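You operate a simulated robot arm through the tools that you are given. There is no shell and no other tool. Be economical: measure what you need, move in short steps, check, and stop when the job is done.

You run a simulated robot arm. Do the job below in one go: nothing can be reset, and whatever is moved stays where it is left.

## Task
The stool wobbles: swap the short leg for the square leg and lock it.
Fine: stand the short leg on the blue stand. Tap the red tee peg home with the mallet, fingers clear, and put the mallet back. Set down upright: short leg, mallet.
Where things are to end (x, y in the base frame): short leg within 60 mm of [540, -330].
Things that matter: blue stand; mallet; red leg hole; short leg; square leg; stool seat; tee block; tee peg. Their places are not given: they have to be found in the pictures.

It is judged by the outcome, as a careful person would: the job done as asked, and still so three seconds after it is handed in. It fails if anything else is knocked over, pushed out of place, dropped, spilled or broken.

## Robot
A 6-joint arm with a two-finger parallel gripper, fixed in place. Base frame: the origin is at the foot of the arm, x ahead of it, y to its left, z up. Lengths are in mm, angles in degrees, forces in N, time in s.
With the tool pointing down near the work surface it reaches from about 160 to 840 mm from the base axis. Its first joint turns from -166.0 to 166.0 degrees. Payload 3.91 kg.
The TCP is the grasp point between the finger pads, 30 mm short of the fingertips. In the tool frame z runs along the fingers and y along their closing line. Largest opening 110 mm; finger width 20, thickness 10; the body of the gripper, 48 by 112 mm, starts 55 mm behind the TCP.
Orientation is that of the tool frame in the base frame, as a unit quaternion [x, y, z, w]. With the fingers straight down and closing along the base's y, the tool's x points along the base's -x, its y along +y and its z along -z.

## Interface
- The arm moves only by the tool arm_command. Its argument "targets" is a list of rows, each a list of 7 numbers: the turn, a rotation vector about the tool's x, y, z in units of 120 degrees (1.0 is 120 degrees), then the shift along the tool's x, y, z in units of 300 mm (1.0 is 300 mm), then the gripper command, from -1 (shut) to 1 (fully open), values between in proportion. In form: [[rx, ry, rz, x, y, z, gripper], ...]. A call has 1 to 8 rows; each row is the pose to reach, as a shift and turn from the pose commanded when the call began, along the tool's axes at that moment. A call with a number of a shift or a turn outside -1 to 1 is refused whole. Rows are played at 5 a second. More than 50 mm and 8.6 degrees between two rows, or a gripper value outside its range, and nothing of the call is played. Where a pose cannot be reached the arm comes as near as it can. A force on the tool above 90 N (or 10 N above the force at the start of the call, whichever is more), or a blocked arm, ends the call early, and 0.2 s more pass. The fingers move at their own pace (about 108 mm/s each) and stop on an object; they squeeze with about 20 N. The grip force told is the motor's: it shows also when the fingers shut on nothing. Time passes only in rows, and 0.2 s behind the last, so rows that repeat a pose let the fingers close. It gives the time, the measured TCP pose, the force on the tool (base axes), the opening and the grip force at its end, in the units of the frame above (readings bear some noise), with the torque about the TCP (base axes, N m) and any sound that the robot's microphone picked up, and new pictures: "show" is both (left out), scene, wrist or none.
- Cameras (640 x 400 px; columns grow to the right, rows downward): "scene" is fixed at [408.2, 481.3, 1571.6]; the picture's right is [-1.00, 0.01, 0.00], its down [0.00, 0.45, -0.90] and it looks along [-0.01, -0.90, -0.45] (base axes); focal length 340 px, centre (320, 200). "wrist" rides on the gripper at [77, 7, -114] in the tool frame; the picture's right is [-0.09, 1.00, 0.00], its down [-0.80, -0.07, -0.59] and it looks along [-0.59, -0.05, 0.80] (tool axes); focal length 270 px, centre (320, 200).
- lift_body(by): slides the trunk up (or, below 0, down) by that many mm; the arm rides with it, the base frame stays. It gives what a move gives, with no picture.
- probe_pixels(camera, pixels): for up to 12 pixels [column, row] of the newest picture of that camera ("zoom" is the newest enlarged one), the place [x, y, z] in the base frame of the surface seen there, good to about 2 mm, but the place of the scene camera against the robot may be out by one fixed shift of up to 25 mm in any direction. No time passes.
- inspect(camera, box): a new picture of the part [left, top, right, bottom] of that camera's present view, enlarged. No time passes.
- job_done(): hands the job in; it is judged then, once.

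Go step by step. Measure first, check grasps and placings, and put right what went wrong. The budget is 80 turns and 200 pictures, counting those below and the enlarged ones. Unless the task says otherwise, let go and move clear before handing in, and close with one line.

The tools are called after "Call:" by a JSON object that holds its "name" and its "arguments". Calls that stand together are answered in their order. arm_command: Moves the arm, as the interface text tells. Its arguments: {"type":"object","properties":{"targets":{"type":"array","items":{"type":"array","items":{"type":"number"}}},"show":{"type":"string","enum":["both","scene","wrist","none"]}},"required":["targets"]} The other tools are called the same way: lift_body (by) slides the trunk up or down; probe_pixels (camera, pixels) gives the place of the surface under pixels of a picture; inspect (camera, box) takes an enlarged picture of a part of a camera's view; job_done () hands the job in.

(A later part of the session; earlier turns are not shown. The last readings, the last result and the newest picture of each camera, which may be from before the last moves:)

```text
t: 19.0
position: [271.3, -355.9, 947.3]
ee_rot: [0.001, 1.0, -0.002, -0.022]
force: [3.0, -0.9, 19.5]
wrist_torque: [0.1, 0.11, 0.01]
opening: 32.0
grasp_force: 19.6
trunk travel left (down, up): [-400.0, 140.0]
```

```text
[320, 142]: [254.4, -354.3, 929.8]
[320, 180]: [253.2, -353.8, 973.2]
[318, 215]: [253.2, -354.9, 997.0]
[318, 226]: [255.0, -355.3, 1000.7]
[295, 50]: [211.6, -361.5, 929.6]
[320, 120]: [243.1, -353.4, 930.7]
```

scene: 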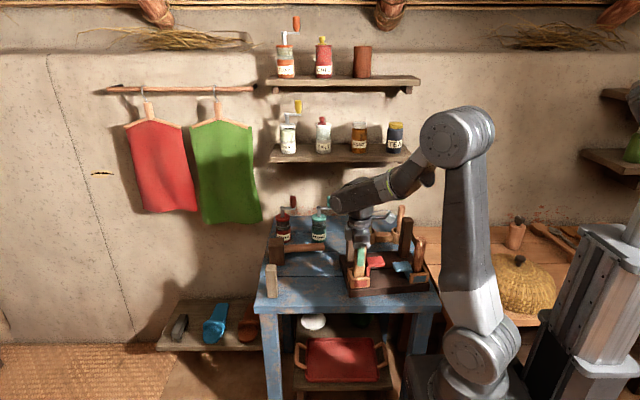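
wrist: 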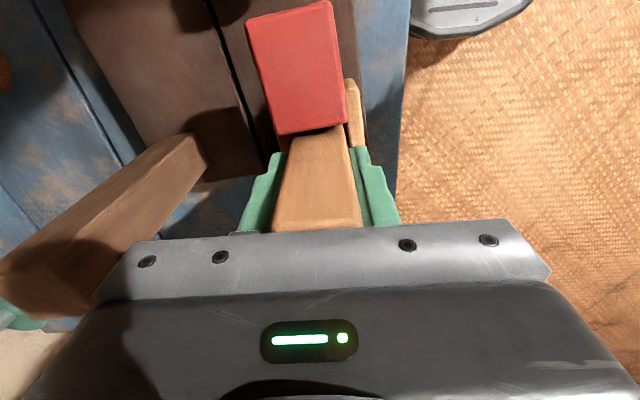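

Floor contact felt (19.5 N), leg top ≈1001 like its siblings. Ease off, open, and rise clear.

Call:
{"name": "arm_command", "arguments": {"targets": [[0, 0, 0, 0, 0, -0.008, -1], [0, 0, 0, 0, 0, -0.008, 0.1], [0, 0, 0, 0, 0, -0.008, 0.1], [0, 0, 0, 0.004, 0, -0.12, 0.1], [0, 0, 0, 0.01, 0, -0.27, 0.1], [0, 0, 0, 0.02, 0, -0.42, 0.1], [0, -0.0217, 0, 0.15, 0, -0.5, 0.1]]}}

Call:
{"name": "inspect", "arguments": {"camera": "scene", "box": [325, 210, 425, 310]}}

Call:
{"name": "inspect", "arguments": {"camera": "wrist", "box": [240, 0, 400, 200]}}

```text
t: 20.6
position: [232.6, -356.7, 1097.8]
ee_rot: [0.0, 1.0, 0.0, 0.0]
force: [0.1, 0.7, 0.0]
wrist_torque: [-0.01, 0.0, 0.0]
opening: 60.6
grasp_force: 0.0
trunk travel left (down, up): [-400.0, 140.0]
```

scene: 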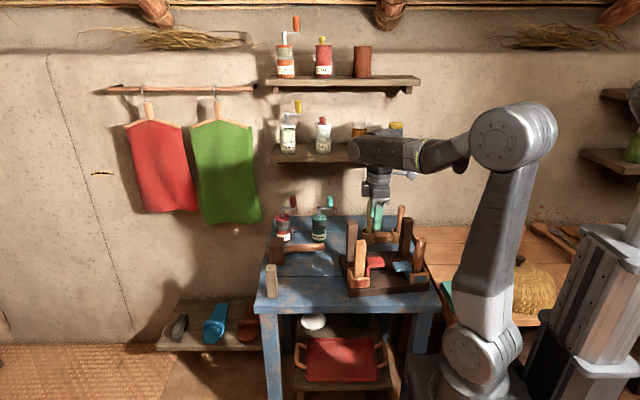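
wrist: 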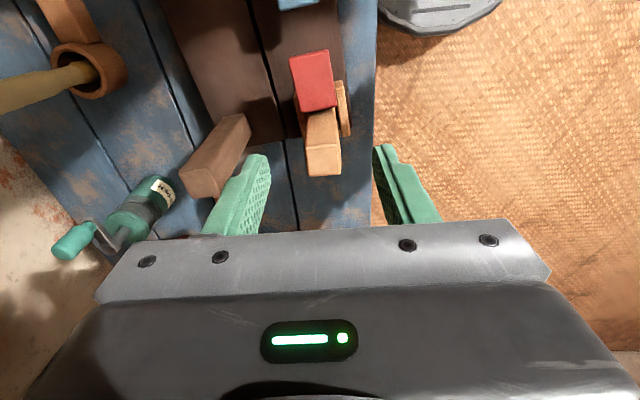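

```text
4.00 times, centred on (375, 260) of scene
```

zoom: 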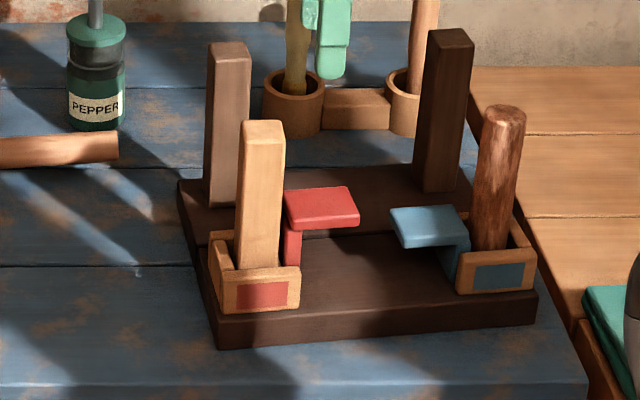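

```text
2.00 times, centred on (320, 100) of wrist
```

zoom: 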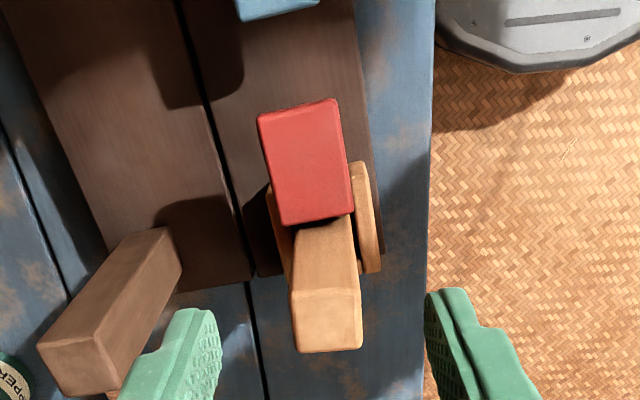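

The square leg stands upright in the socket. I'll measure the tee plate and the leg for the strike.

Call:
{"name": "probe_pixels", "arguments": {"camera": "zoom", "pixels": [[268, 118], [330, 106], [288, 216], [345, 206], [310, 165], [300, 290], [354, 288], [304, 346], [358, 344], [330, 250]]}}

Call:
{"name": "probe_pixels", "arguments": {"camera": "wrist", "pixels": [[298, 3], [225, 150], [205, 190], [215, 110]]}}

```text
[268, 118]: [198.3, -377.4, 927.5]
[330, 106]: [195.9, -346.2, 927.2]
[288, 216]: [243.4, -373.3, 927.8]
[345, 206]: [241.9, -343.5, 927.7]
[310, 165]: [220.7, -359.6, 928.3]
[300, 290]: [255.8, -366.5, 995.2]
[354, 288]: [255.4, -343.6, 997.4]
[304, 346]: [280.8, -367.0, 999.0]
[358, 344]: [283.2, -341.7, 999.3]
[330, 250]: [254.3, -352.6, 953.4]
```

```text
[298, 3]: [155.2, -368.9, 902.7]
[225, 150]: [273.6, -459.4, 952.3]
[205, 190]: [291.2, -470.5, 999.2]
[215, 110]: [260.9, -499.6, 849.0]
```

Plate spans x 194–246, y -378…-343, top ≈929; leg face at x≈254. Next I'll look at the mallet from above.

Call:
{"name": "arm_command", "arguments": {"targets": [[0, 0, 0, -0.08, -0.11, 0, 1], [0, 0, 0, -0.16, -0.22, 0, 1], [0, 0, 0, -0.24, -0.33, -0.02, 1], [0, 0, 0, -0.327, -0.443, -0.04, 1]]}}

Call:
{"name": "inspect", "arguments": {"camera": "wrist", "box": [200, 0, 420, 220]}}

```text
t: 21.6
position: [331.9, -490.5, 1109.2]
ee_rot: [0.0, 1.0, 0.001, -0.001]
force: [0.5, 0.2, -0.1]
wrist_torque: [0.0, -0.04, 0.01]
opening: 109.6
grasp_force: 0.1
trunk travel left (down, up): [-400.0, 140.0]
```

scene: 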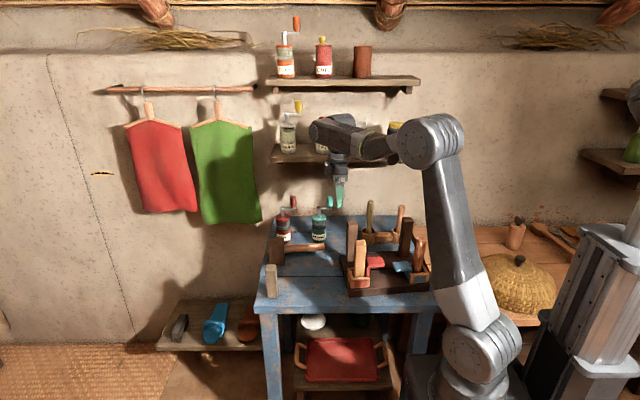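
wrist: 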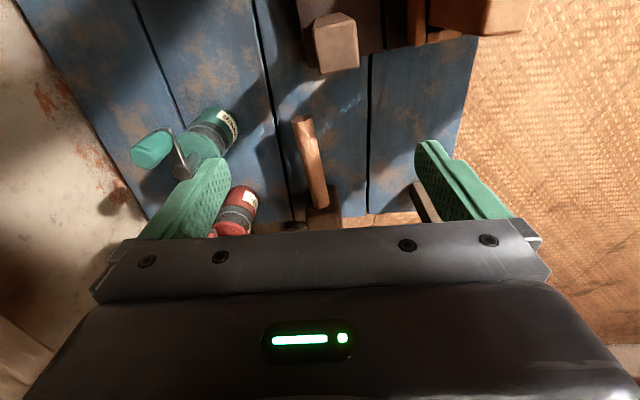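

```text
1.82 times, centred on (310, 110) of wrist
```

zoom: 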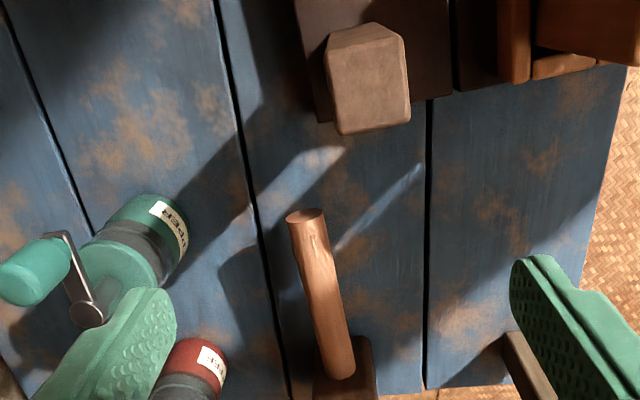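

Call:
{"name": "probe_pixels", "arguments": {"camera": "zoom", "pixels": [[305, 212], [291, 220], [322, 216], [304, 250], [318, 248], [331, 250], [318, 300], [332, 300], [345, 300], [327, 355], [340, 355], [353, 355]]}}

Call:
{"name": "probe_pixels", "arguments": {"camera": "wrist", "pixels": [[215, 130], [195, 145], [240, 205], [152, 148], [335, 195], [315, 210], [340, 215], [325, 215]]}}

```text
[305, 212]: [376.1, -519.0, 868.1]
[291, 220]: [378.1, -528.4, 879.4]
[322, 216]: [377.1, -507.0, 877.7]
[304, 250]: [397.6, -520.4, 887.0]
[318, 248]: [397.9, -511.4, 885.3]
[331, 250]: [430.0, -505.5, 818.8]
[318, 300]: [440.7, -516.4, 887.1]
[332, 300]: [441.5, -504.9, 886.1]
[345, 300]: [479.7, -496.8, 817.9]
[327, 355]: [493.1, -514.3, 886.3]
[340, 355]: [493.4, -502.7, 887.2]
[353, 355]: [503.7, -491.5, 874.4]
```

```text
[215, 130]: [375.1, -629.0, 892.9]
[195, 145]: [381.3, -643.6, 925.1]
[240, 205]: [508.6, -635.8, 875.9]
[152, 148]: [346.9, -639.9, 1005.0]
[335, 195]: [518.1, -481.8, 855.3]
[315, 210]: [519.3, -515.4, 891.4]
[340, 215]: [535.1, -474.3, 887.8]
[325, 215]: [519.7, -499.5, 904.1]
```

Handle axis runs from (378, -518) to (493, -504.5), yaw ≈6.5°, axis height ≈874, head centre ≈(543, -499). I'll go above the grip point (464, -508) with -6.5° tool yaw and look.

Call:
{"name": "arm_command", "arguments": {"targets": [[0, 0, -0.018, -0.147, -0.019, 0, 0.2], [0, 0, -0.036, -0.293, -0.038, 0, 0.2], [0, 0, -0.054, -0.44, -0.057, 0, 0.2], [0, 0, -0.054, -0.44, -0.057, 0.16, 0.2], [0, 0, -0.054, -0.44, -0.057, 0.32, 0.2], [0, 0, -0.054, -0.44, -0.057, 0.45, 0.2]]}}

Call:
{"name": "inspect", "arguments": {"camera": "scene", "box": [250, 190, 350, 290]}}

```text
t: 23.0
position: [463.7, -507.4, 973.6]
ee_rot: [-0.057, 0.998, 0.0, -0.001]
force: [-0.8, -0.5, -1.0]
wrist_torque: [-0.03, 0.01, -0.02]
opening: 65.9
grasp_force: 0.1
trunk travel left (down, up): [-400.0, 140.0]
```

scene: 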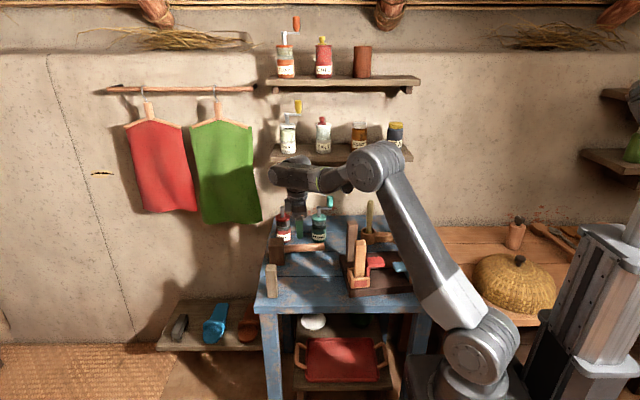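
wrist: 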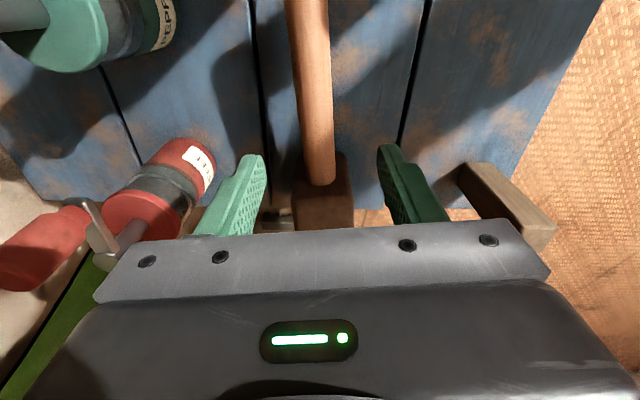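

```text
4.00 times, centred on (300, 240) of scene
```

zoom: 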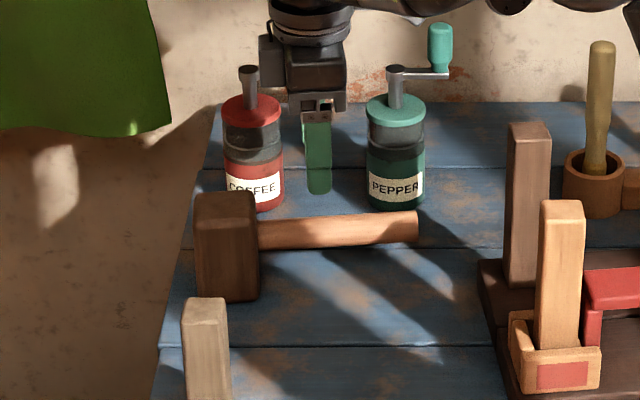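

The handle lies between the fingers, grinders clear on the left. A quick probe of the handle, head and coffee grinder before descending.

Call:
{"name": "probe_pixels", "arguments": {"camera": "wrist", "pixels": [[304, 160], [333, 160], [318, 160], [318, 60], [318, 200], [340, 170], [185, 165], [140, 205], [95, 225], [300, 200], [350, 200]]}}

```text
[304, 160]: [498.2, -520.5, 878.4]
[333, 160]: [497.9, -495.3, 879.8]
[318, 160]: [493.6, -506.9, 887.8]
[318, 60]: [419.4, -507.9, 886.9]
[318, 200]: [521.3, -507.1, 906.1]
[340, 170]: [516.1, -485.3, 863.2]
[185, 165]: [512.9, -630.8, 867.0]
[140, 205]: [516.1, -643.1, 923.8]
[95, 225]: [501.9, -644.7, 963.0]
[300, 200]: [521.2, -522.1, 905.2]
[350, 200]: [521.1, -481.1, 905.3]
```

Handle centred at y≈-508 and the coffee grinder is ≥60 mm away. Descend to z≈875 and grip.

Call:
{"name": "arm_command", "arguments": {"targets": [[0, 0, 0, 0, -0.003, 0.12, 0.2], [0, 0, 0, 0, -0.003, 0.24, 0.2], [0, 0, 0, 0, -0.003, 0.327, 0.2], [0, 0, 0, 0, -0.003, 0.327, -1], [0, 0, 0, 0, -0.003, 0.327, -1], [0, 0, 0, 0, -0.003, 0.327, -1]]}}

```text
t: 24.4
position: [463.8, -507.2, 875.4]
ee_rot: [-0.057, 0.998, 0.0, -0.001]
force: [0.3, -0.9, 1.0]
wrist_torque: [-0.05, -0.08, -0.19]
opening: 27.2
grasp_force: 20.0
trunk travel left (down, up): [-400.0, 140.0]
```

scene: 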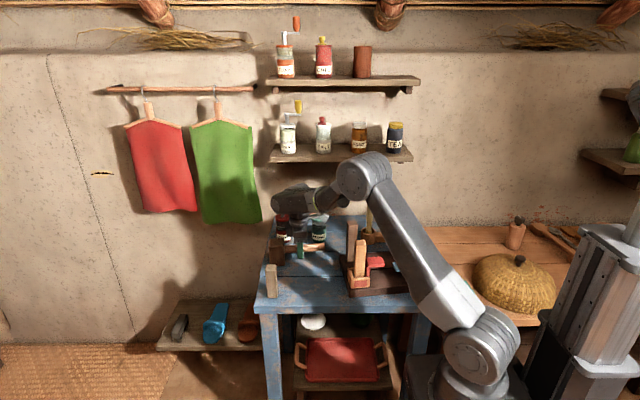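
wrist: 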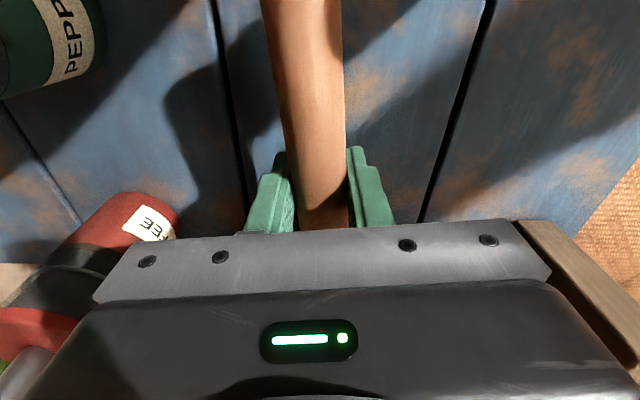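

Handle gripped (27.2 mm). Lift gently and check the mallet stays level.

Call:
{"name": "arm_command", "arguments": {"targets": [[0, 0, 0, 0, 0, -0.03, -1], [0, 0, 0, 0, 0, -0.08, -1], [0, 0, 0, 0, 0, -0.16, -1], [0, 0, 0, 0, 0, -0.3, -1], [0, 0, 0, 0, 0, -0.45, -1], [0, 0, 0, 0, 0, -0.6, -1]]}}

Call:
{"name": "inspect", "arguments": {"camera": "scene", "box": [230, 150, 350, 290]}}

```text
t: 25.8
position: [463.4, -508.3, 1056.5]
ee_rot: [-0.056, 0.998, 0.0, 0.0]
force: [-0.6, 0.9, -3.4]
wrist_torque: [0.04, 0.15, 0.14]
opening: 27.2
grasp_force: 20.4
trunk travel left (down, up): [-400.0, 140.0]
```

scene: 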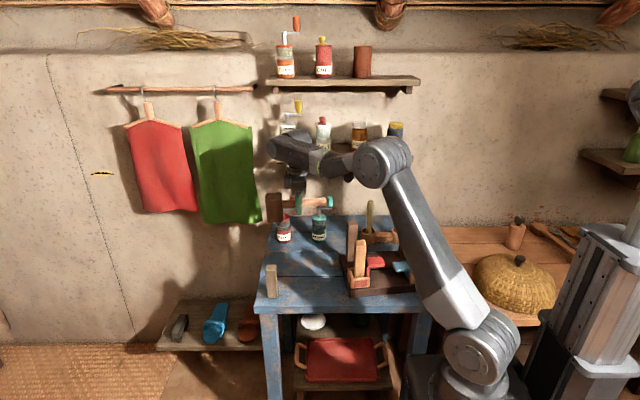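
wrist: 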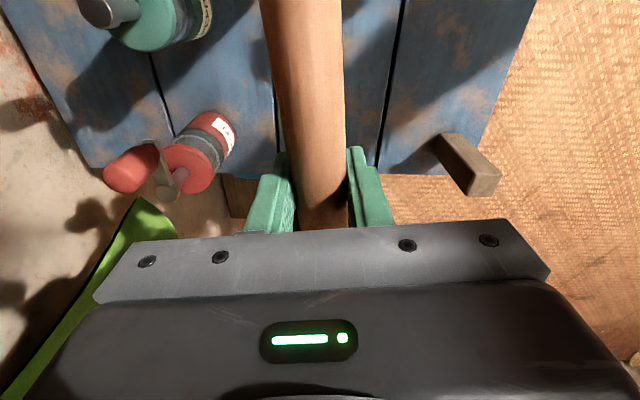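

```text
2.86 times, centred on (290, 220) of scene
```

zoom: 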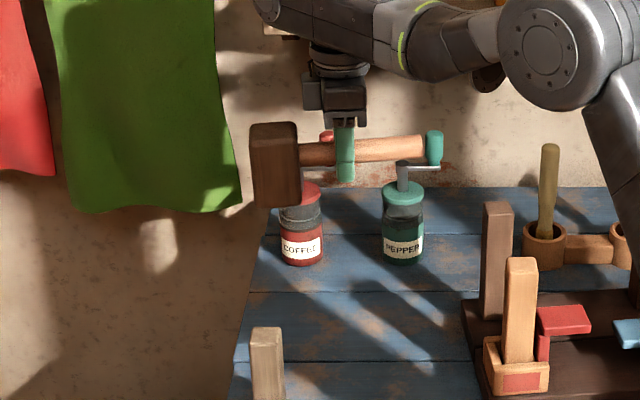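

The mallet hangs level. I'll raise it and carry it toward open space at (400, -300, 1120) and begin turning.

Call:
{"name": "arm_command", "arguments": {"targets": [[0, 0, 0, 0.0, 0.06, -0.13, -1], [0, 0, 0, 0.03, 0.21, -0.213, -1], [0, 0, 0, 0.06, 0.36, -0.213, -1], [0, 0, 0, 0.09, 0.51, -0.213, -1], [0, 0, 0.05, 0.12, 0.65, -0.213, -1], [0, 0, 0.12, 0.13, 0.713, -0.213, -1], [0, 0, 0.19, 0.13, 0.713, -0.213, -1], [0, 0, 0.26, 0.13, 0.713, -0.213, -1]], "show": "scene"}}

```text
refused: row 2 steps farther than a row can; nothing moved
```

The second row step was slightly over 50 mm; I'll re-split it.

Call:
{"name": "arm_command", "arguments": {"targets": [[0, 0, 0, 0.0, 0.06, -0.14, -1], [0, 0, 0, 0.03, 0.19, -0.213, -1], [0, 0, 0, 0.06, 0.34, -0.213, -1], [0, 0, 0, 0.09, 0.49, -0.213, -1], [0, 0, 0.05, 0.12, 0.63, -0.213, -1], [0, 0, 0.12, 0.13, 0.713, -0.213, -1], [0, 0, 0.19, 0.13, 0.713, -0.213, -1], [0, 0, 0.26, 0.13, 0.713, -0.213, -1]], "show": "scene"}}

```text
t: 27.6
position: [401.7, -300.1, 1120.5]
ee_rot: [0.215, 0.977, 0.0, 0.0]
force: [-0.8, 0.9, -3.0]
wrist_torque: [0.11, 0.09, 0.17]
opening: 27.2
grasp_force: 19.7
trunk travel left (down, up): [-400.0, 140.0]
```

scene: 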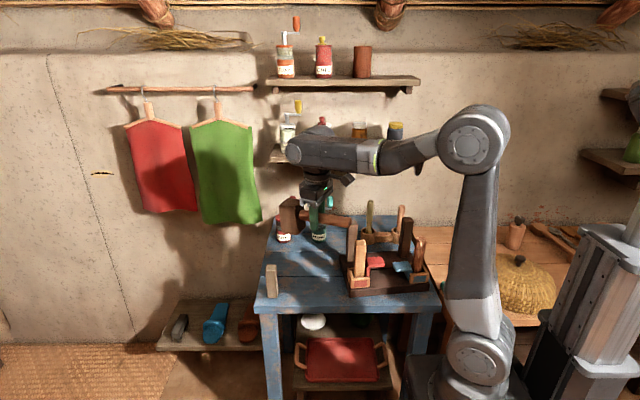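

Turn is going well with the mallet level. Complete the remaining 65° in place.

Call:
{"name": "arm_command", "arguments": {"targets": [[0, 0, 0.068, 0, 0, 0, -1], [0, 0, 0.136, 0, 0, 0, -1], [0, 0, 0.204, 0, 0, 0, -1], [0, 0, 0.272, 0, 0, 0, -1], [0, 0, 0.34, 0, 0, 0, -1], [0, 0, 0.408, 0, 0, 0, -1], [0, 0, 0.476, 0, 0, 0, -1], [0, 0, 0.544, 0, 0, 0, -1]]}}

```text
t: 29.4
position: [400.5, -299.5, 1120.9]
ee_rot: [0.708, 0.706, 0.0, 0.0]
force: [-0.6, 0.0, -2.7]
wrist_torque: [0.15, 0.01, 0.02]
opening: 27.2
grasp_force: 20.2
trunk travel left (down, up): [-400.0, 140.0]
```

scene: 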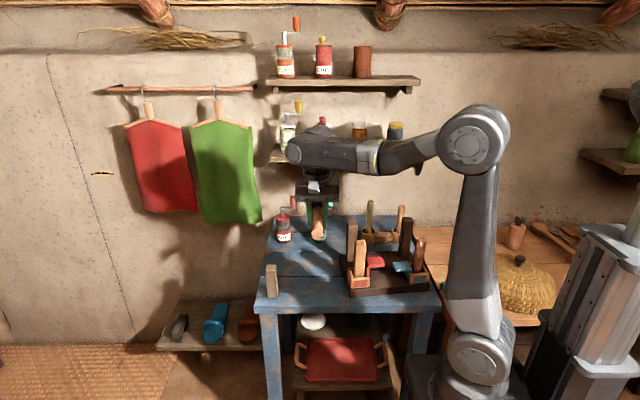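
wrist: 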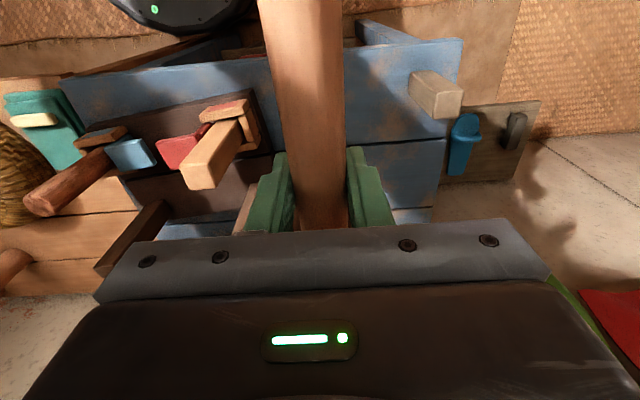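

Handle now points along -y with the head ~80 mm beyond the TCP. I'll move so that the head is over the tee (TCP (218, -280)) and lower to ~25 mm above it.

Call:
{"name": "arm_command", "arguments": {"targets": [[0, 0, 0, 0.02, -0.15, 0, -1], [0, 0, 0, 0.04, -0.3, 0, -1], [0, 0, 0, 0.05, -0.45, 0, -1], [0, 0, 0, 0.067, -0.607, 0, -1], [0, 0, 0, 0.067, -0.607, 0.14, -1], [0, 0, 0, 0.067, -0.607, 0.27, -1], [0, 0, 0, 0.067, -0.607, 0.33, -1]]}}

Call:
{"name": "inspect", "arguments": {"camera": "scene", "box": [325, 200, 435, 310]}}

Call:
{"name": "inspect", "arguments": {"camera": "wrist", "box": [160, 60, 400, 240]}}

```text
t: 31.0
position: [218.9, -280.0, 1020.8]
ee_rot: [0.707, 0.707, 0.0, 0.0]
force: [0.0, -0.7, -2.0]
wrist_torque: [0.14, -0.02, -0.09]
opening: 27.4
grasp_force: 20.1
trunk travel left (down, up): [-400.0, 140.0]
```

scene: 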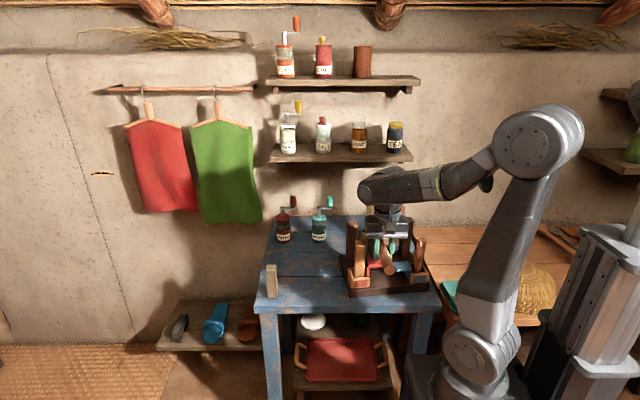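
wrist: 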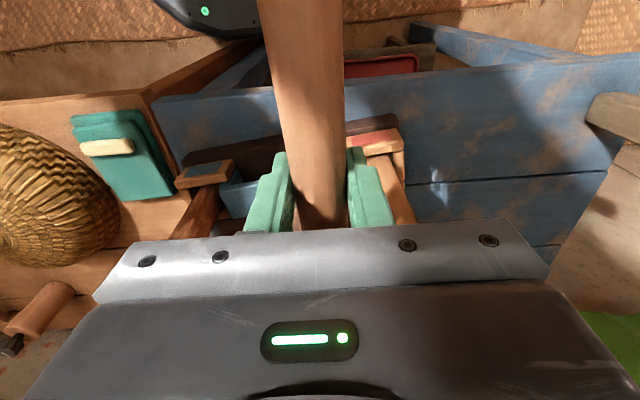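

```text
3.64 times, centred on (380, 255) of scene
```

zoom: 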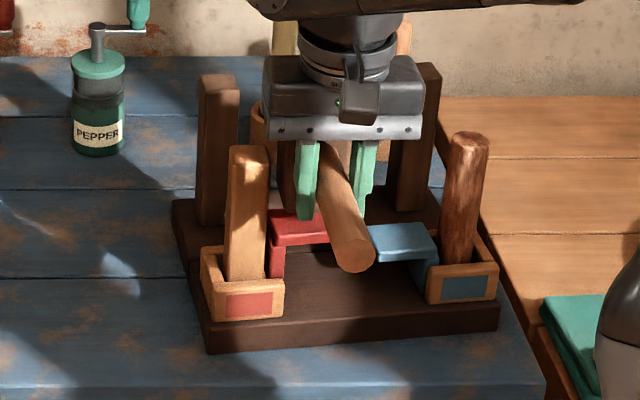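

```text
2.22 times, centred on (280, 150) of wrist
```

zoom: 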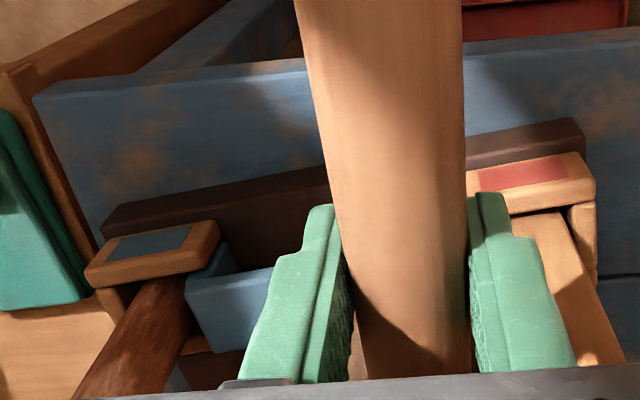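

The head is hidden behind the fingers; I'll probe the handle's top line for level and direction, and the head through the gap between leg and finger.

Call:
{"name": "probe_pixels", "arguments": {"camera": "zoom", "pixels": [[380, 20], [390, 100], [400, 200], [405, 300], [410, 350], [395, 340]]}}

Call:
{"name": "inspect", "arguments": {"camera": "scene", "box": [360, 235, 400, 275]}}

```text
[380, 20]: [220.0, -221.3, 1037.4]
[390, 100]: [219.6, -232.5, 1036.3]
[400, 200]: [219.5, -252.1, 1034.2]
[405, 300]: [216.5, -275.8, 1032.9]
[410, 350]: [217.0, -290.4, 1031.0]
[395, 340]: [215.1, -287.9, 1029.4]
```

```text
10.00 times, centred on (380, 255) of scene
```

zoom: 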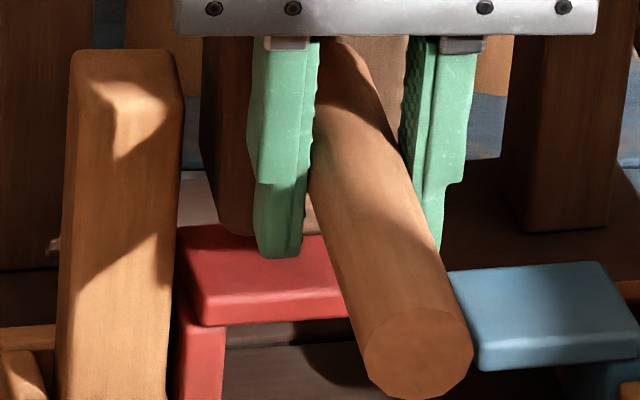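

The handle droops ~5° toward the head. I'll tilt the tool -5.3° about its y to level the mallet, and re-measure.

Call:
{"name": "arm_command", "arguments": {"targets": [[0, -0.022, 0, 0, 0, 0, -1], [0, -0.044, 0, 0, 0, 0, -1], [0, -0.044, 0, 0, 0, 0, -1]], "show": "wrist"}}

Call:
{"name": "probe_pixels", "arguments": {"camera": "wrist", "pixels": [[308, 40], [310, 80], [315, 120], [318, 160], [320, 190]]}}

Call:
{"name": "inspect", "arguments": {"camera": "scene", "box": [360, 235, 400, 275]}}

Call:
{"name": "probe_pixels", "arguments": {"camera": "zoom", "pixels": [[210, 150], [225, 150], [240, 150], [225, 225], [240, 232], [225, 100], [170, 150], [190, 300], [260, 280], [120, 150]]}}

```text
t: 31.8
position: [218.2, -279.9, 1022.3]
ee_rot: [0.707, 0.706, -0.032, 0.033]
force: [-0.4, -0.8, -2.8]
wrist_torque: [0.14, -0.02, 0.03]
opening: 27.0
grasp_force: 20.3
trunk travel left (down, up): [-400.0, 140.0]
```

wrist: 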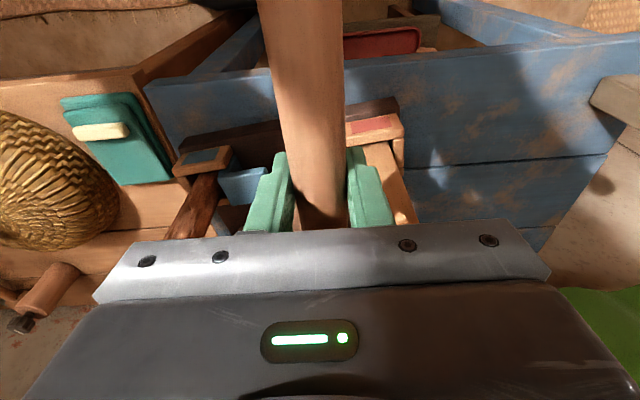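

```text
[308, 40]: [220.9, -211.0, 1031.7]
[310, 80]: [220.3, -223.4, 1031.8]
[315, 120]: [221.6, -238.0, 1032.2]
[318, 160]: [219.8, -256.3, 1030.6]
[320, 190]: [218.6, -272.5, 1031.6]
```

```text
10.00 times, centred on (380, 255) of scene
```

zoom: 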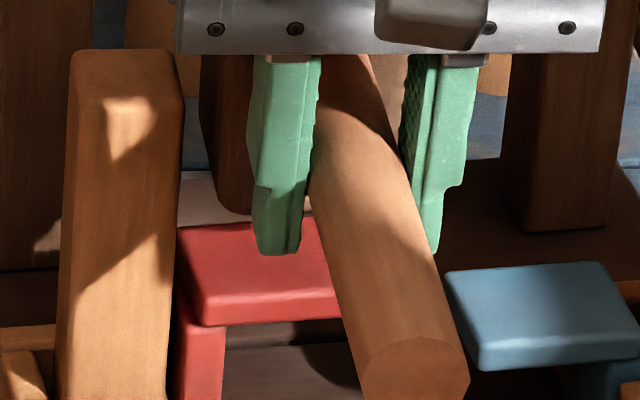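

```text
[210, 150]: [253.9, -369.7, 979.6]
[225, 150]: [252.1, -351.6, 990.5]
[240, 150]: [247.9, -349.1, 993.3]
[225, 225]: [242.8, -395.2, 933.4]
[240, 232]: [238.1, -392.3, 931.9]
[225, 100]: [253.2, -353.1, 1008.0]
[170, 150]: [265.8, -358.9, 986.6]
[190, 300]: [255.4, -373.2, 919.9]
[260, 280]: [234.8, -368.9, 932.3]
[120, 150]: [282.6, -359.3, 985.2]
```

The mallet is level, head face at x≈242 (12 mm from the leg), bottom ≈963, front at y≈-337. I'll nudge +3 mm in x and give a first tap of ~44 mm travel, then return.

Call:
{"name": "arm_command", "arguments": {"targets": [[0, 0, 0, 0, 0.01, 0, -1], [0, 0, 0, 0.0135, 0.01, 0.147, -1], [0, 0, 0, 0, 0.01, 0, -1], [0, 0, 0, 0, 0.01, -0.06, -1]]}}

Call:
{"name": "inspect", "arguments": {"camera": "scene", "box": [340, 220, 420, 300]}}

```text
t: 32.8
position: [222.6, -277.5, 1039.3]
ee_rot: [0.706, 0.706, -0.033, 0.033]
force: [-0.1, 0.7, -3.0]
wrist_torque: [0.09, 0.02, -0.01]
opening: 27.2
grasp_force: 20.4
trunk travel left (down, up): [-400.0, 140.0]
```

scene: 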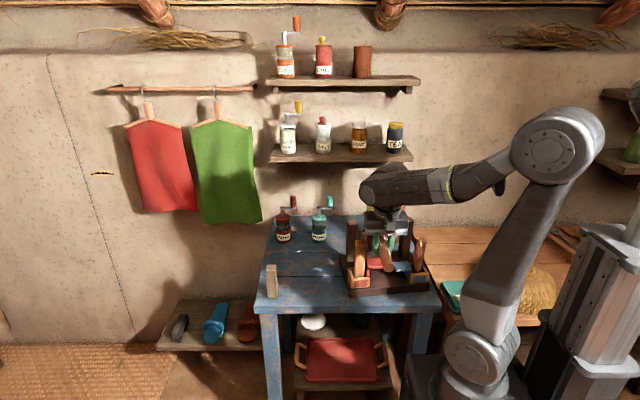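
wrist: 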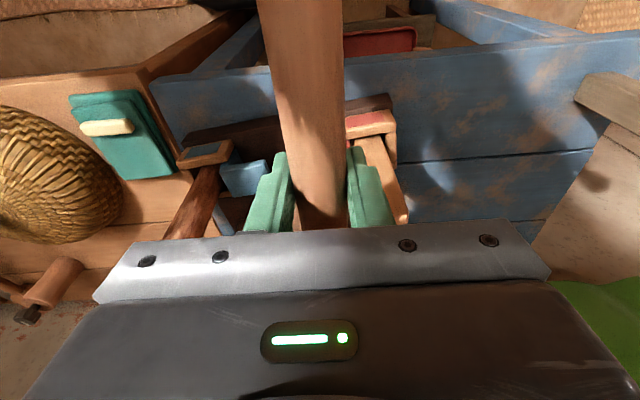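

```text
5.00 times, centred on (380, 260) of scene
```

zoom: 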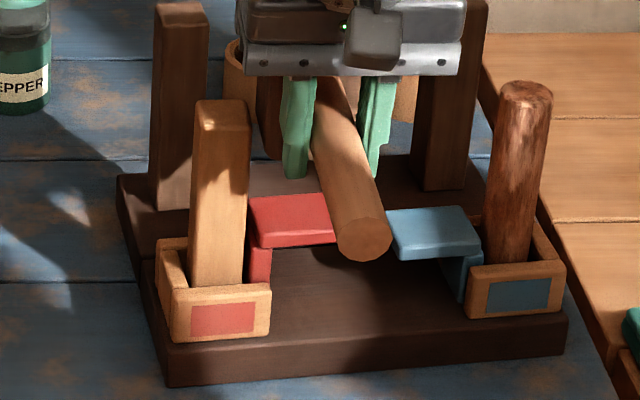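

No sound was reported; I'll probe the red plate height (290,215) and the handle level.

Call:
{"name": "probe_pixels", "arguments": {"camera": "zoom", "pixels": [[290, 215], [270, 210], [310, 230], [420, 220], [275, 120], [300, 205]]}}

Call:
{"name": "probe_pixels", "arguments": {"camera": "wrist", "pixels": [[308, 40], [310, 80], [315, 120], [318, 160], [320, 190]]}}

```text
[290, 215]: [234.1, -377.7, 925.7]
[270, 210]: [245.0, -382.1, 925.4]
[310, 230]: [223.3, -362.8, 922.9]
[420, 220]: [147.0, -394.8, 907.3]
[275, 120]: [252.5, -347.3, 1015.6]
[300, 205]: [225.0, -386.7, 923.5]
```

```text
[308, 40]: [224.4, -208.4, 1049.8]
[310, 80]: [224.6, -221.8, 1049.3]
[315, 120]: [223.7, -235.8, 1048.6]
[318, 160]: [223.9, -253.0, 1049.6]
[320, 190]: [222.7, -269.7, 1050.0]
```

The first tap drove it ~7 mm (932→925, home is ~907 by the blue one), and the mallet stayed level. A second, deeper tap.

Call:
{"name": "arm_command", "arguments": {"targets": [[0, 0, 0, 0.008, -0.005, 0.085, -1], [0, 0, 0, 0.0224, -0.005, 0.242, -1], [0, 0, 0, 0.012, -0.005, 0.12, -1], [0, 0, 0, 0, -0.005, 0, -1]], "show": "wrist"}}

Call:
{"name": "inspect", "arguments": {"camera": "scene", "box": [340, 220, 420, 300]}}

Call:
{"name": "probe_pixels", "arguments": {"camera": "zoom", "pixels": [[290, 218], [270, 214], [310, 235], [420, 220], [300, 210], [285, 230]]}}

Call:
{"name": "probe_pixels", "arguments": {"camera": "wrist", "pixels": [[308, 40], [315, 120], [320, 190]]}}

```text
t: 33.8
position: [220.4, -278.6, 1039.1]
ee_rot: [0.705, 0.707, -0.033, 0.033]
force: [0.5, -0.4, -2.6]
wrist_torque: [0.14, 0.0, -0.06]
opening: 27.0
grasp_force: 20.6
trunk travel left (down, up): [-400.0, 140.0]
```

wrist: 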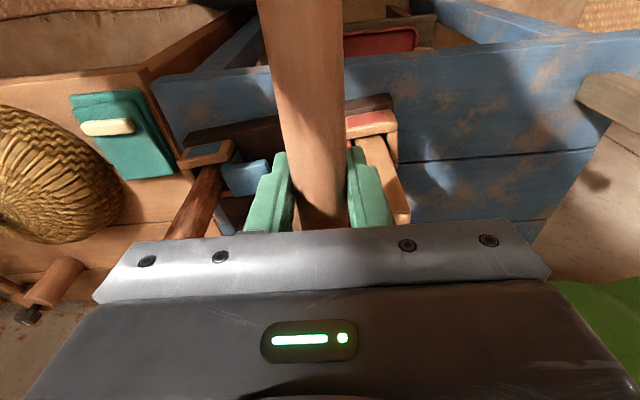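

```text
5.00 times, centred on (380, 260) of scene
```

zoom: 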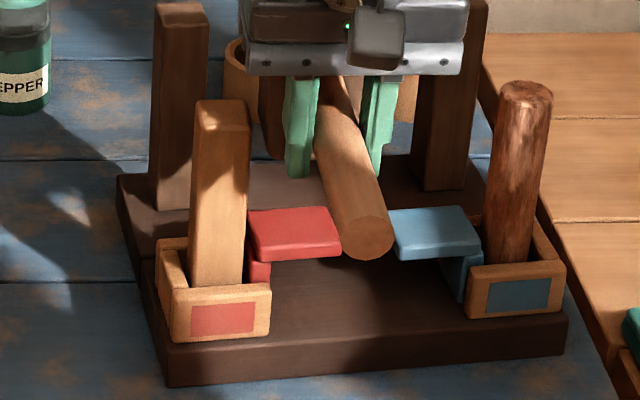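

```text
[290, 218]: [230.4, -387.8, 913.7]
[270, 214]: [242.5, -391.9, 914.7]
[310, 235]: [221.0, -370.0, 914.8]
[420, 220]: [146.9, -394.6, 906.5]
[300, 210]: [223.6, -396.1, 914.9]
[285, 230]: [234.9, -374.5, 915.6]
```

```text
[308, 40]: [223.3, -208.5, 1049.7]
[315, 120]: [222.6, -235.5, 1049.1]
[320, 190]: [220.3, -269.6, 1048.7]
```

Plate now ≈914.5 vs home ≈907. Third tap ~11 mm deeper.

Call:
{"name": "arm_command", "arguments": {"targets": [[0, 0, 0, 0.011, 0, 0.121, -1], [0, 0, 0, 0.0257, 0, 0.281, -1], [0, 0, 0, 0.012, 0, 0.13, -1], [0, 0, 0, 0, 0, 0, -1]], "show": "wrist"}}

Call:
{"name": "inspect", "arguments": {"camera": "scene", "box": [340, 220, 420, 300]}}

Call:
{"name": "probe_pixels", "arguments": {"camera": "zoom", "pixels": [[290, 222], [270, 220], [310, 238], [420, 220], [300, 218], [285, 235]]}}

Call:
{"name": "probe_pixels", "arguments": {"camera": "wrist", "pixels": [[308, 40], [315, 120], [320, 190]]}}

```text
t: 34.8
position: [219.1, -277.5, 1039.7]
ee_rot: [0.706, 0.706, -0.032, 0.032]
force: [0.0, 0.2, -2.8]
wrist_torque: [0.13, -0.05, 0.04]
opening: 27.1
grasp_force: 20.2
trunk travel left (down, up): [-400.0, 140.0]
```

wrist: 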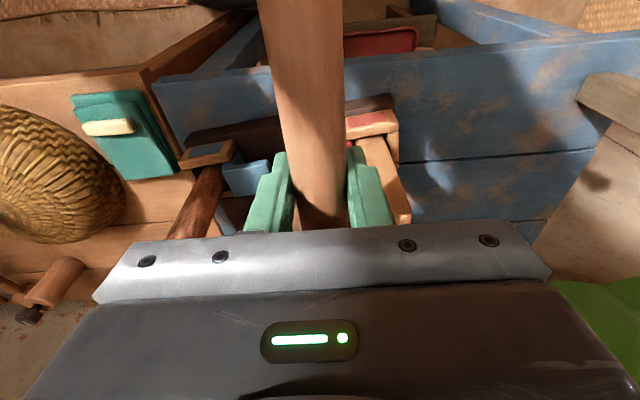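

```text
5.00 times, centred on (380, 260) of scene
```

zoom: 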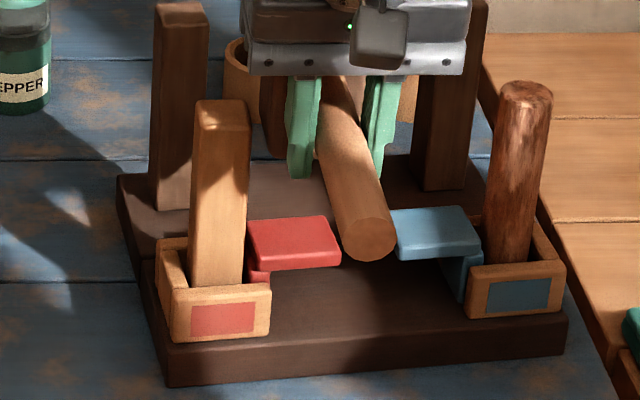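

```text
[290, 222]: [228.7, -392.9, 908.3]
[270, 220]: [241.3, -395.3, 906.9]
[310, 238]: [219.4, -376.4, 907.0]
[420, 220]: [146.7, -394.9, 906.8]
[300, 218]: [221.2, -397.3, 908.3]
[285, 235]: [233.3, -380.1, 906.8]
```

```text
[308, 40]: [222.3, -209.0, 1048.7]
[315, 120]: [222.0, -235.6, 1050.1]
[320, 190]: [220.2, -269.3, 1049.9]
```

Plate is now at 907, level with the blue one. One confirming tap a little deeper to make sure it is seated.

Call:
{"name": "arm_command", "arguments": {"targets": [[0, 0, 0, 0.0125, 0.003, 0.137, -1], [0, 0, 0, 0.0272, 0.003, 0.298, -1], [0, 0, 0, 0.013, 0.003, 0.14, -1], [0, 0, 0, 0, 0.003, 0, -1]], "show": "wrist"}}

Call:
{"name": "inspect", "arguments": {"camera": "scene", "box": [340, 220, 420, 300]}}

Call:
{"name": "probe_pixels", "arguments": {"camera": "zoom", "pixels": [[290, 222], [270, 220], [310, 238], [420, 220], [300, 218], [285, 235]]}}

Call:
{"name": "probe_pixels", "arguments": {"camera": "wrist", "pixels": [[308, 40], [315, 120], [320, 190]]}}

```text
t: 35.8
position: [221.4, -278.3, 1039.5]
ee_rot: [0.706, 0.706, -0.032, 0.032]
force: [1.2, 0.3, -3.1]
wrist_torque: [0.13, -0.05, 0.14]
opening: 26.7
grasp_force: 20.3
trunk travel left (down, up): [-400.0, 140.0]
```

wrist: 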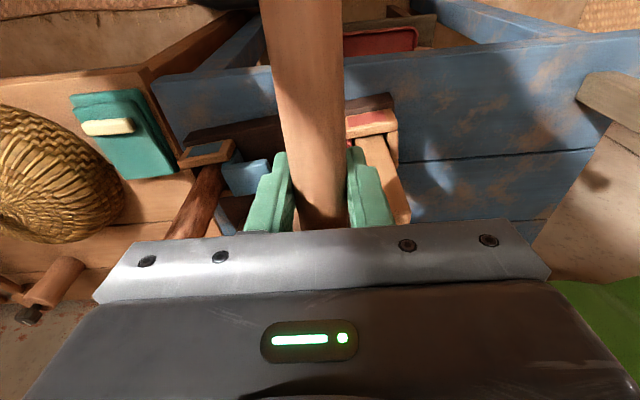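

```text
5.00 times, centred on (380, 260) of scene
```

zoom: 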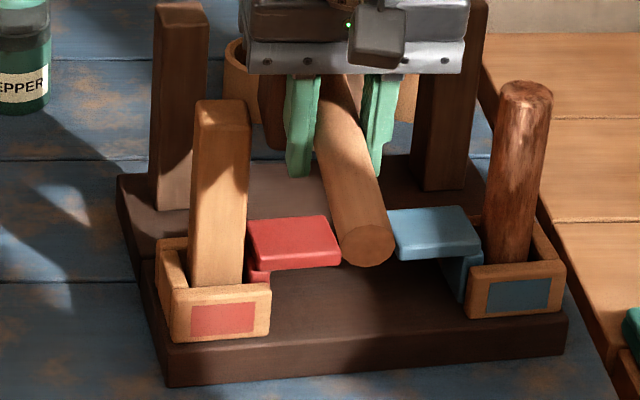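

```text
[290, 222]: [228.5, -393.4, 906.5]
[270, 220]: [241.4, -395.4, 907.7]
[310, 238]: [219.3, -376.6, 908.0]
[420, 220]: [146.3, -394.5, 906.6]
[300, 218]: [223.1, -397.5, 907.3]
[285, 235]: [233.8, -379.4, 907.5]
```

```text
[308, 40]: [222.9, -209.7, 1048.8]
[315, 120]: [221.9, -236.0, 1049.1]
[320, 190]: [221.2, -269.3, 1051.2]
```

The plate did not move further (≈907): the peg is home and the leg locked. Now raise the mallet, untilt and carry it back to open space.

Call:
{"name": "arm_command", "arguments": {"targets": [[0, 0, 0, -0.012, 0, -0.133, -1], [0, 0.022, 0, -0.0245, 0, -0.266, -1], [0, 0.044, 0, -0.043, 0.15, -0.264, -1], [0, 0.044, 0, -0.061, 0.3, -0.263, -1], [0, 0.044, 0, -0.08, 0.45, -0.261, -1], [0, 0.044, 0, -0.098, 0.597, -0.259, -1]], "show": "scene"}}

Call:
{"name": "inspect", "arguments": {"camera": "scene", "box": [260, 190, 440, 310]}}

```text
t: 37.2
position: [400.0, -300.4, 1118.3]
ee_rot: [0.707, 0.707, 0.0, -0.001]
force: [-1.0, 0.1, -2.9]
wrist_torque: [0.18, 0.07, -0.18]
opening: 26.9
grasp_force: 19.6
trunk travel left (down, up): [-400.0, 140.0]
```

scene: 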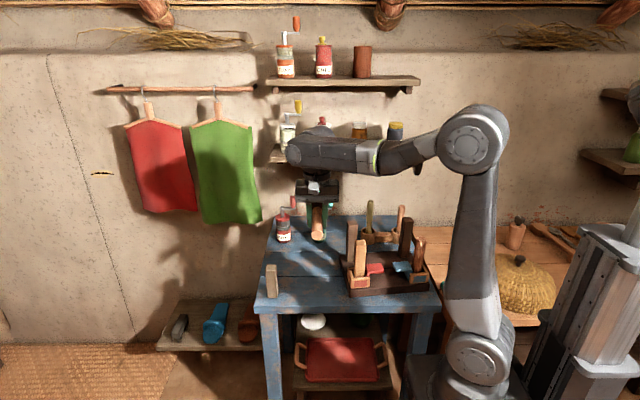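

```text
3.33 times, centred on (350, 250) of scene
```

zoom: 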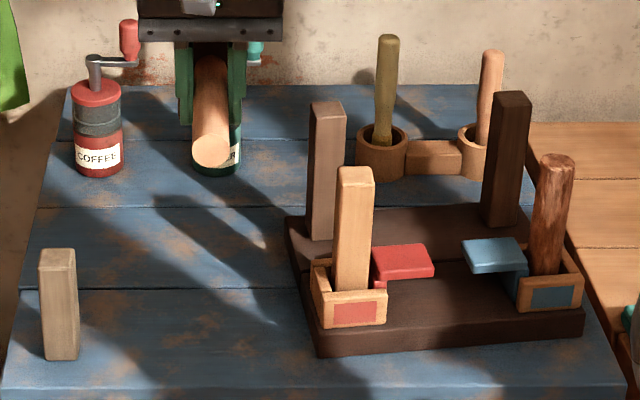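

All looks good: tee home, leg upright, short leg standing. Rotate the mallet back.

Call:
{"name": "arm_command", "arguments": {"targets": [[0, 0, -0.068, 0, 0, 0, -1], [0, 0, -0.136, 0, 0, 0, -1], [0, 0, -0.204, 0, 0, 0, -1], [0, 0, -0.272, 0, 0, 0, -1], [0, 0, -0.34, 0, 0, 0, -1], [0, 0, -0.408, 0, 0, 0, -1], [0, 0, -0.476, 0, 0, 0, -1], [0, 0, -0.544, 0, 0, 0, -1]], "show": "none"}}

Call:
{"name": "arm_command", "arguments": {"targets": [[0, 0, -0.065, 0, 0, 0, -1], [0, 0, -0.13, 0, 0, 0, -1], [0, 0, -0.195, 0, 0, 0, -1], [0, 0, -0.26, 0, 0, 0, -1], [0, 0, -0.26, 0, 0, 0, -1]], "show": "wrist"}}

Call:
{"name": "probe_pixels", "arguments": {"camera": "wrist", "pixels": [[305, 40], [308, 80], [312, 120], [316, 160], [320, 190]]}}

Call:
{"name": "inspect", "arguments": {"camera": "scene", "box": [240, 170, 360, 250]}}

```text
t: 39.0
position: [400.5, -300.3, 1119.3]
ee_rot: [0.214, 0.977, 0.0, 0.0]
force: [-0.8, -0.7, -2.6]
wrist_torque: [0.01, 0.15, -0.16]
opening: 27.0
grasp_force: 19.9
trunk travel left (down, up): [-400.0, 140.0]
```

```text
t: 40.2
position: [399.9, -300.9, 1119.3]
ee_rot: [-0.057, 0.998, -0.001, 0.0]
force: [0.2, -0.3, -3.1]
wrist_torque: [-0.04, 0.11, 0.01]
opening: 27.2
grasp_force: 20.0
trunk travel left (down, up): [-400.0, 140.0]
```

wrist: 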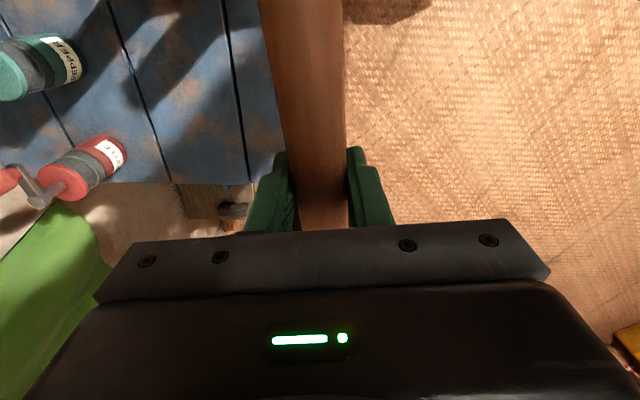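

```text
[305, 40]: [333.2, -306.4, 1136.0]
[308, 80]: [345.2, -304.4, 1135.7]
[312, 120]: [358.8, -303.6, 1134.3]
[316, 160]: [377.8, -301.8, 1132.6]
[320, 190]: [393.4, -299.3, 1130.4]
```

```text
5.00 times, centred on (300, 210) of scene
```

zoom: 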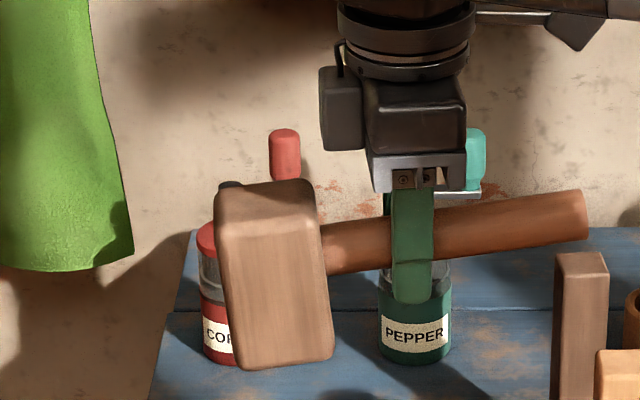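

Droops 5.3° again; I'll level it with the tool tilt, carry it back over its original spot and lower part way.

Call:
{"name": "arm_command", "arguments": {"targets": [[0, -0.022, 0, -0.027, -0.142, 0, -1], [0, -0.044, 0, -0.054, -0.284, 0, -1], [0, -0.044, 0, -0.08, -0.426, 0, -1], [0, -0.044, 0, -0.107, -0.568, 0, -1], [0, -0.044, 0, -0.134, -0.71, 0, -1], [0, -0.044, 0, -0.134, -0.71, 0.15, -1], [0, -0.044, 0, -0.134, -0.71, 0.3, -1], [0, -0.044, 0, -0.134, -0.71, 0.45, -1]]}}

Call:
{"name": "inspect", "arguments": {"camera": "scene", "box": [240, 190, 360, 290]}}

Call:
{"name": "probe_pixels", "arguments": {"camera": "wrist", "pixels": [[305, 40], [308, 80], [312, 120], [316, 160], [320, 190]]}}

```text
t: 42.0
position: [464.0, -507.4, 984.4]
ee_rot: [-0.057, 0.997, 0.003, 0.046]
force: [-1.0, -0.5, -3.0]
wrist_torque: [0.02, 0.15, 0.03]
opening: 27.0
grasp_force: 20.2
trunk travel left (down, up): [-400.0, 140.0]
```

scene: 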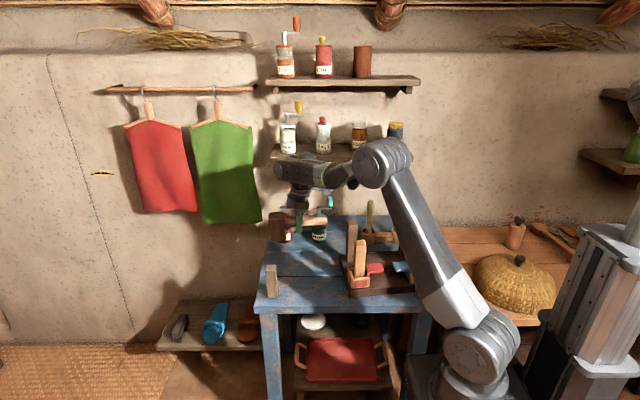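
wrist: 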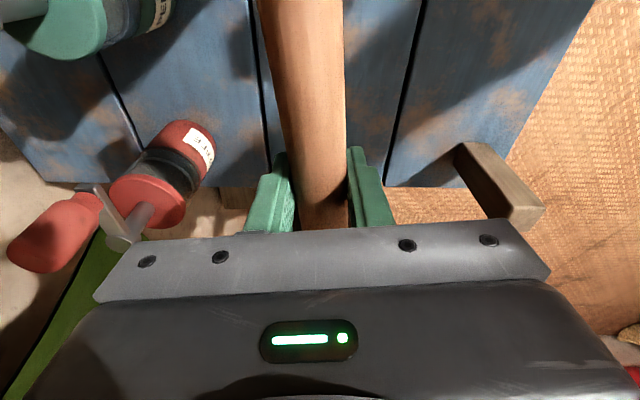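

```text
4.00 times, centred on (300, 240) of scene
```

zoom: 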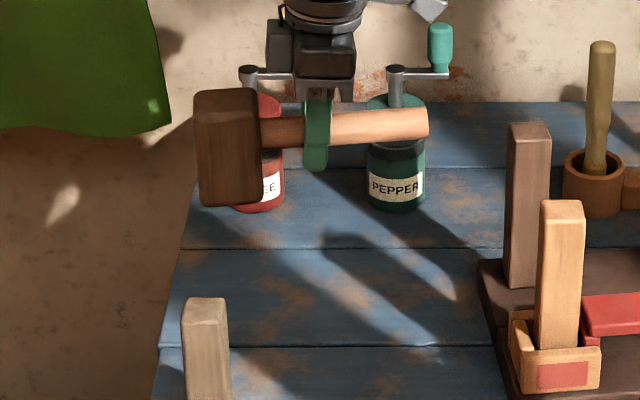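

```text
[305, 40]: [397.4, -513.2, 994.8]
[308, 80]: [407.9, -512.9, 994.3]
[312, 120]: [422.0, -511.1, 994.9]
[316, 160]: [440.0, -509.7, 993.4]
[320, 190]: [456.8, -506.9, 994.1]
```

Level and above its old place, handle top 994 vs 887 at rest. Lower 101 mm, then ease down to contact.

Call:
{"name": "arm_command", "arguments": {"targets": [[0, 0, 0, 0.0138, 0, 0.15, -1], [0, 0, 0, 0.0258, 0, 0.28, -1], [0, 0, 0, 0.0307, 0, 0.332, -1], [0, 0, 0, 0.032, 0, 0.347, -1], [0, 0, 0, 0.033, 0, 0.357, -1], [0, 0, 0, 0.033, 0, 0.357, -1]]}}

Call:
{"name": "inspect", "arguments": {"camera": "scene", "box": [240, 210, 340, 290]}}

Call:
{"name": "probe_pixels", "arguments": {"camera": "wrist", "pixels": [[305, 40], [312, 120], [320, 190]]}}

```text
t: 43.4
position: [464.0, -506.6, 877.7]
ee_rot: [-0.056, 0.997, 0.002, 0.046]
force: [-0.2, 0.0, 1.0]
wrist_torque: [-0.23, -0.23, -0.23]
opening: 26.9
grasp_force: 20.4
trunk travel left (down, up): [-400.0, 140.0]
```

scene: 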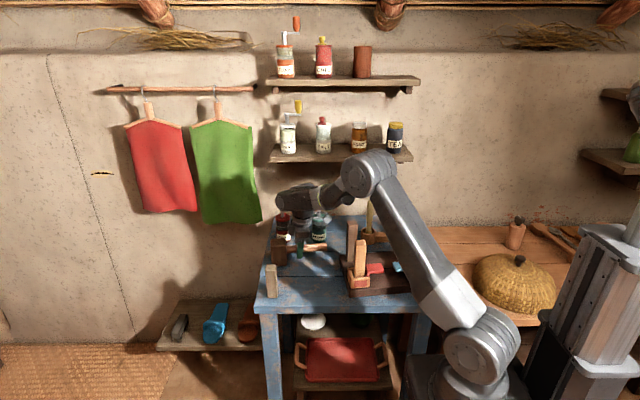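
wrist: 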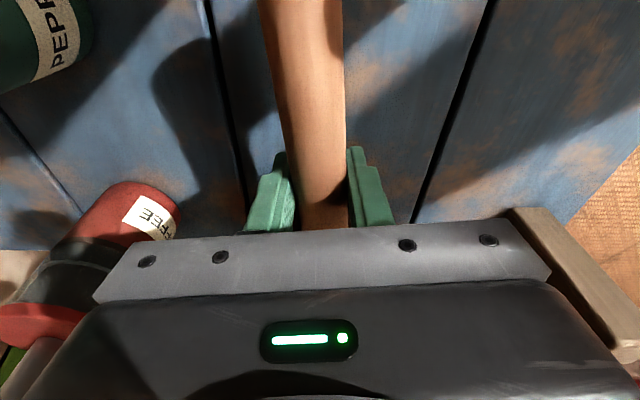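

```text
5.00 times, centred on (290, 250) of scene
```

zoom: 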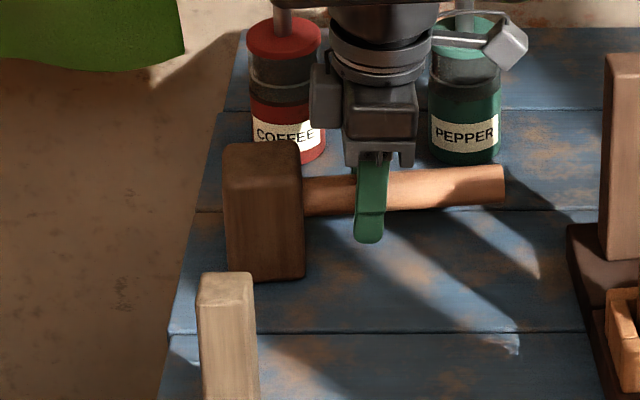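

```text
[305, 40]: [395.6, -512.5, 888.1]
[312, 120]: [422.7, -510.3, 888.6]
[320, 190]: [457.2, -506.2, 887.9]
```

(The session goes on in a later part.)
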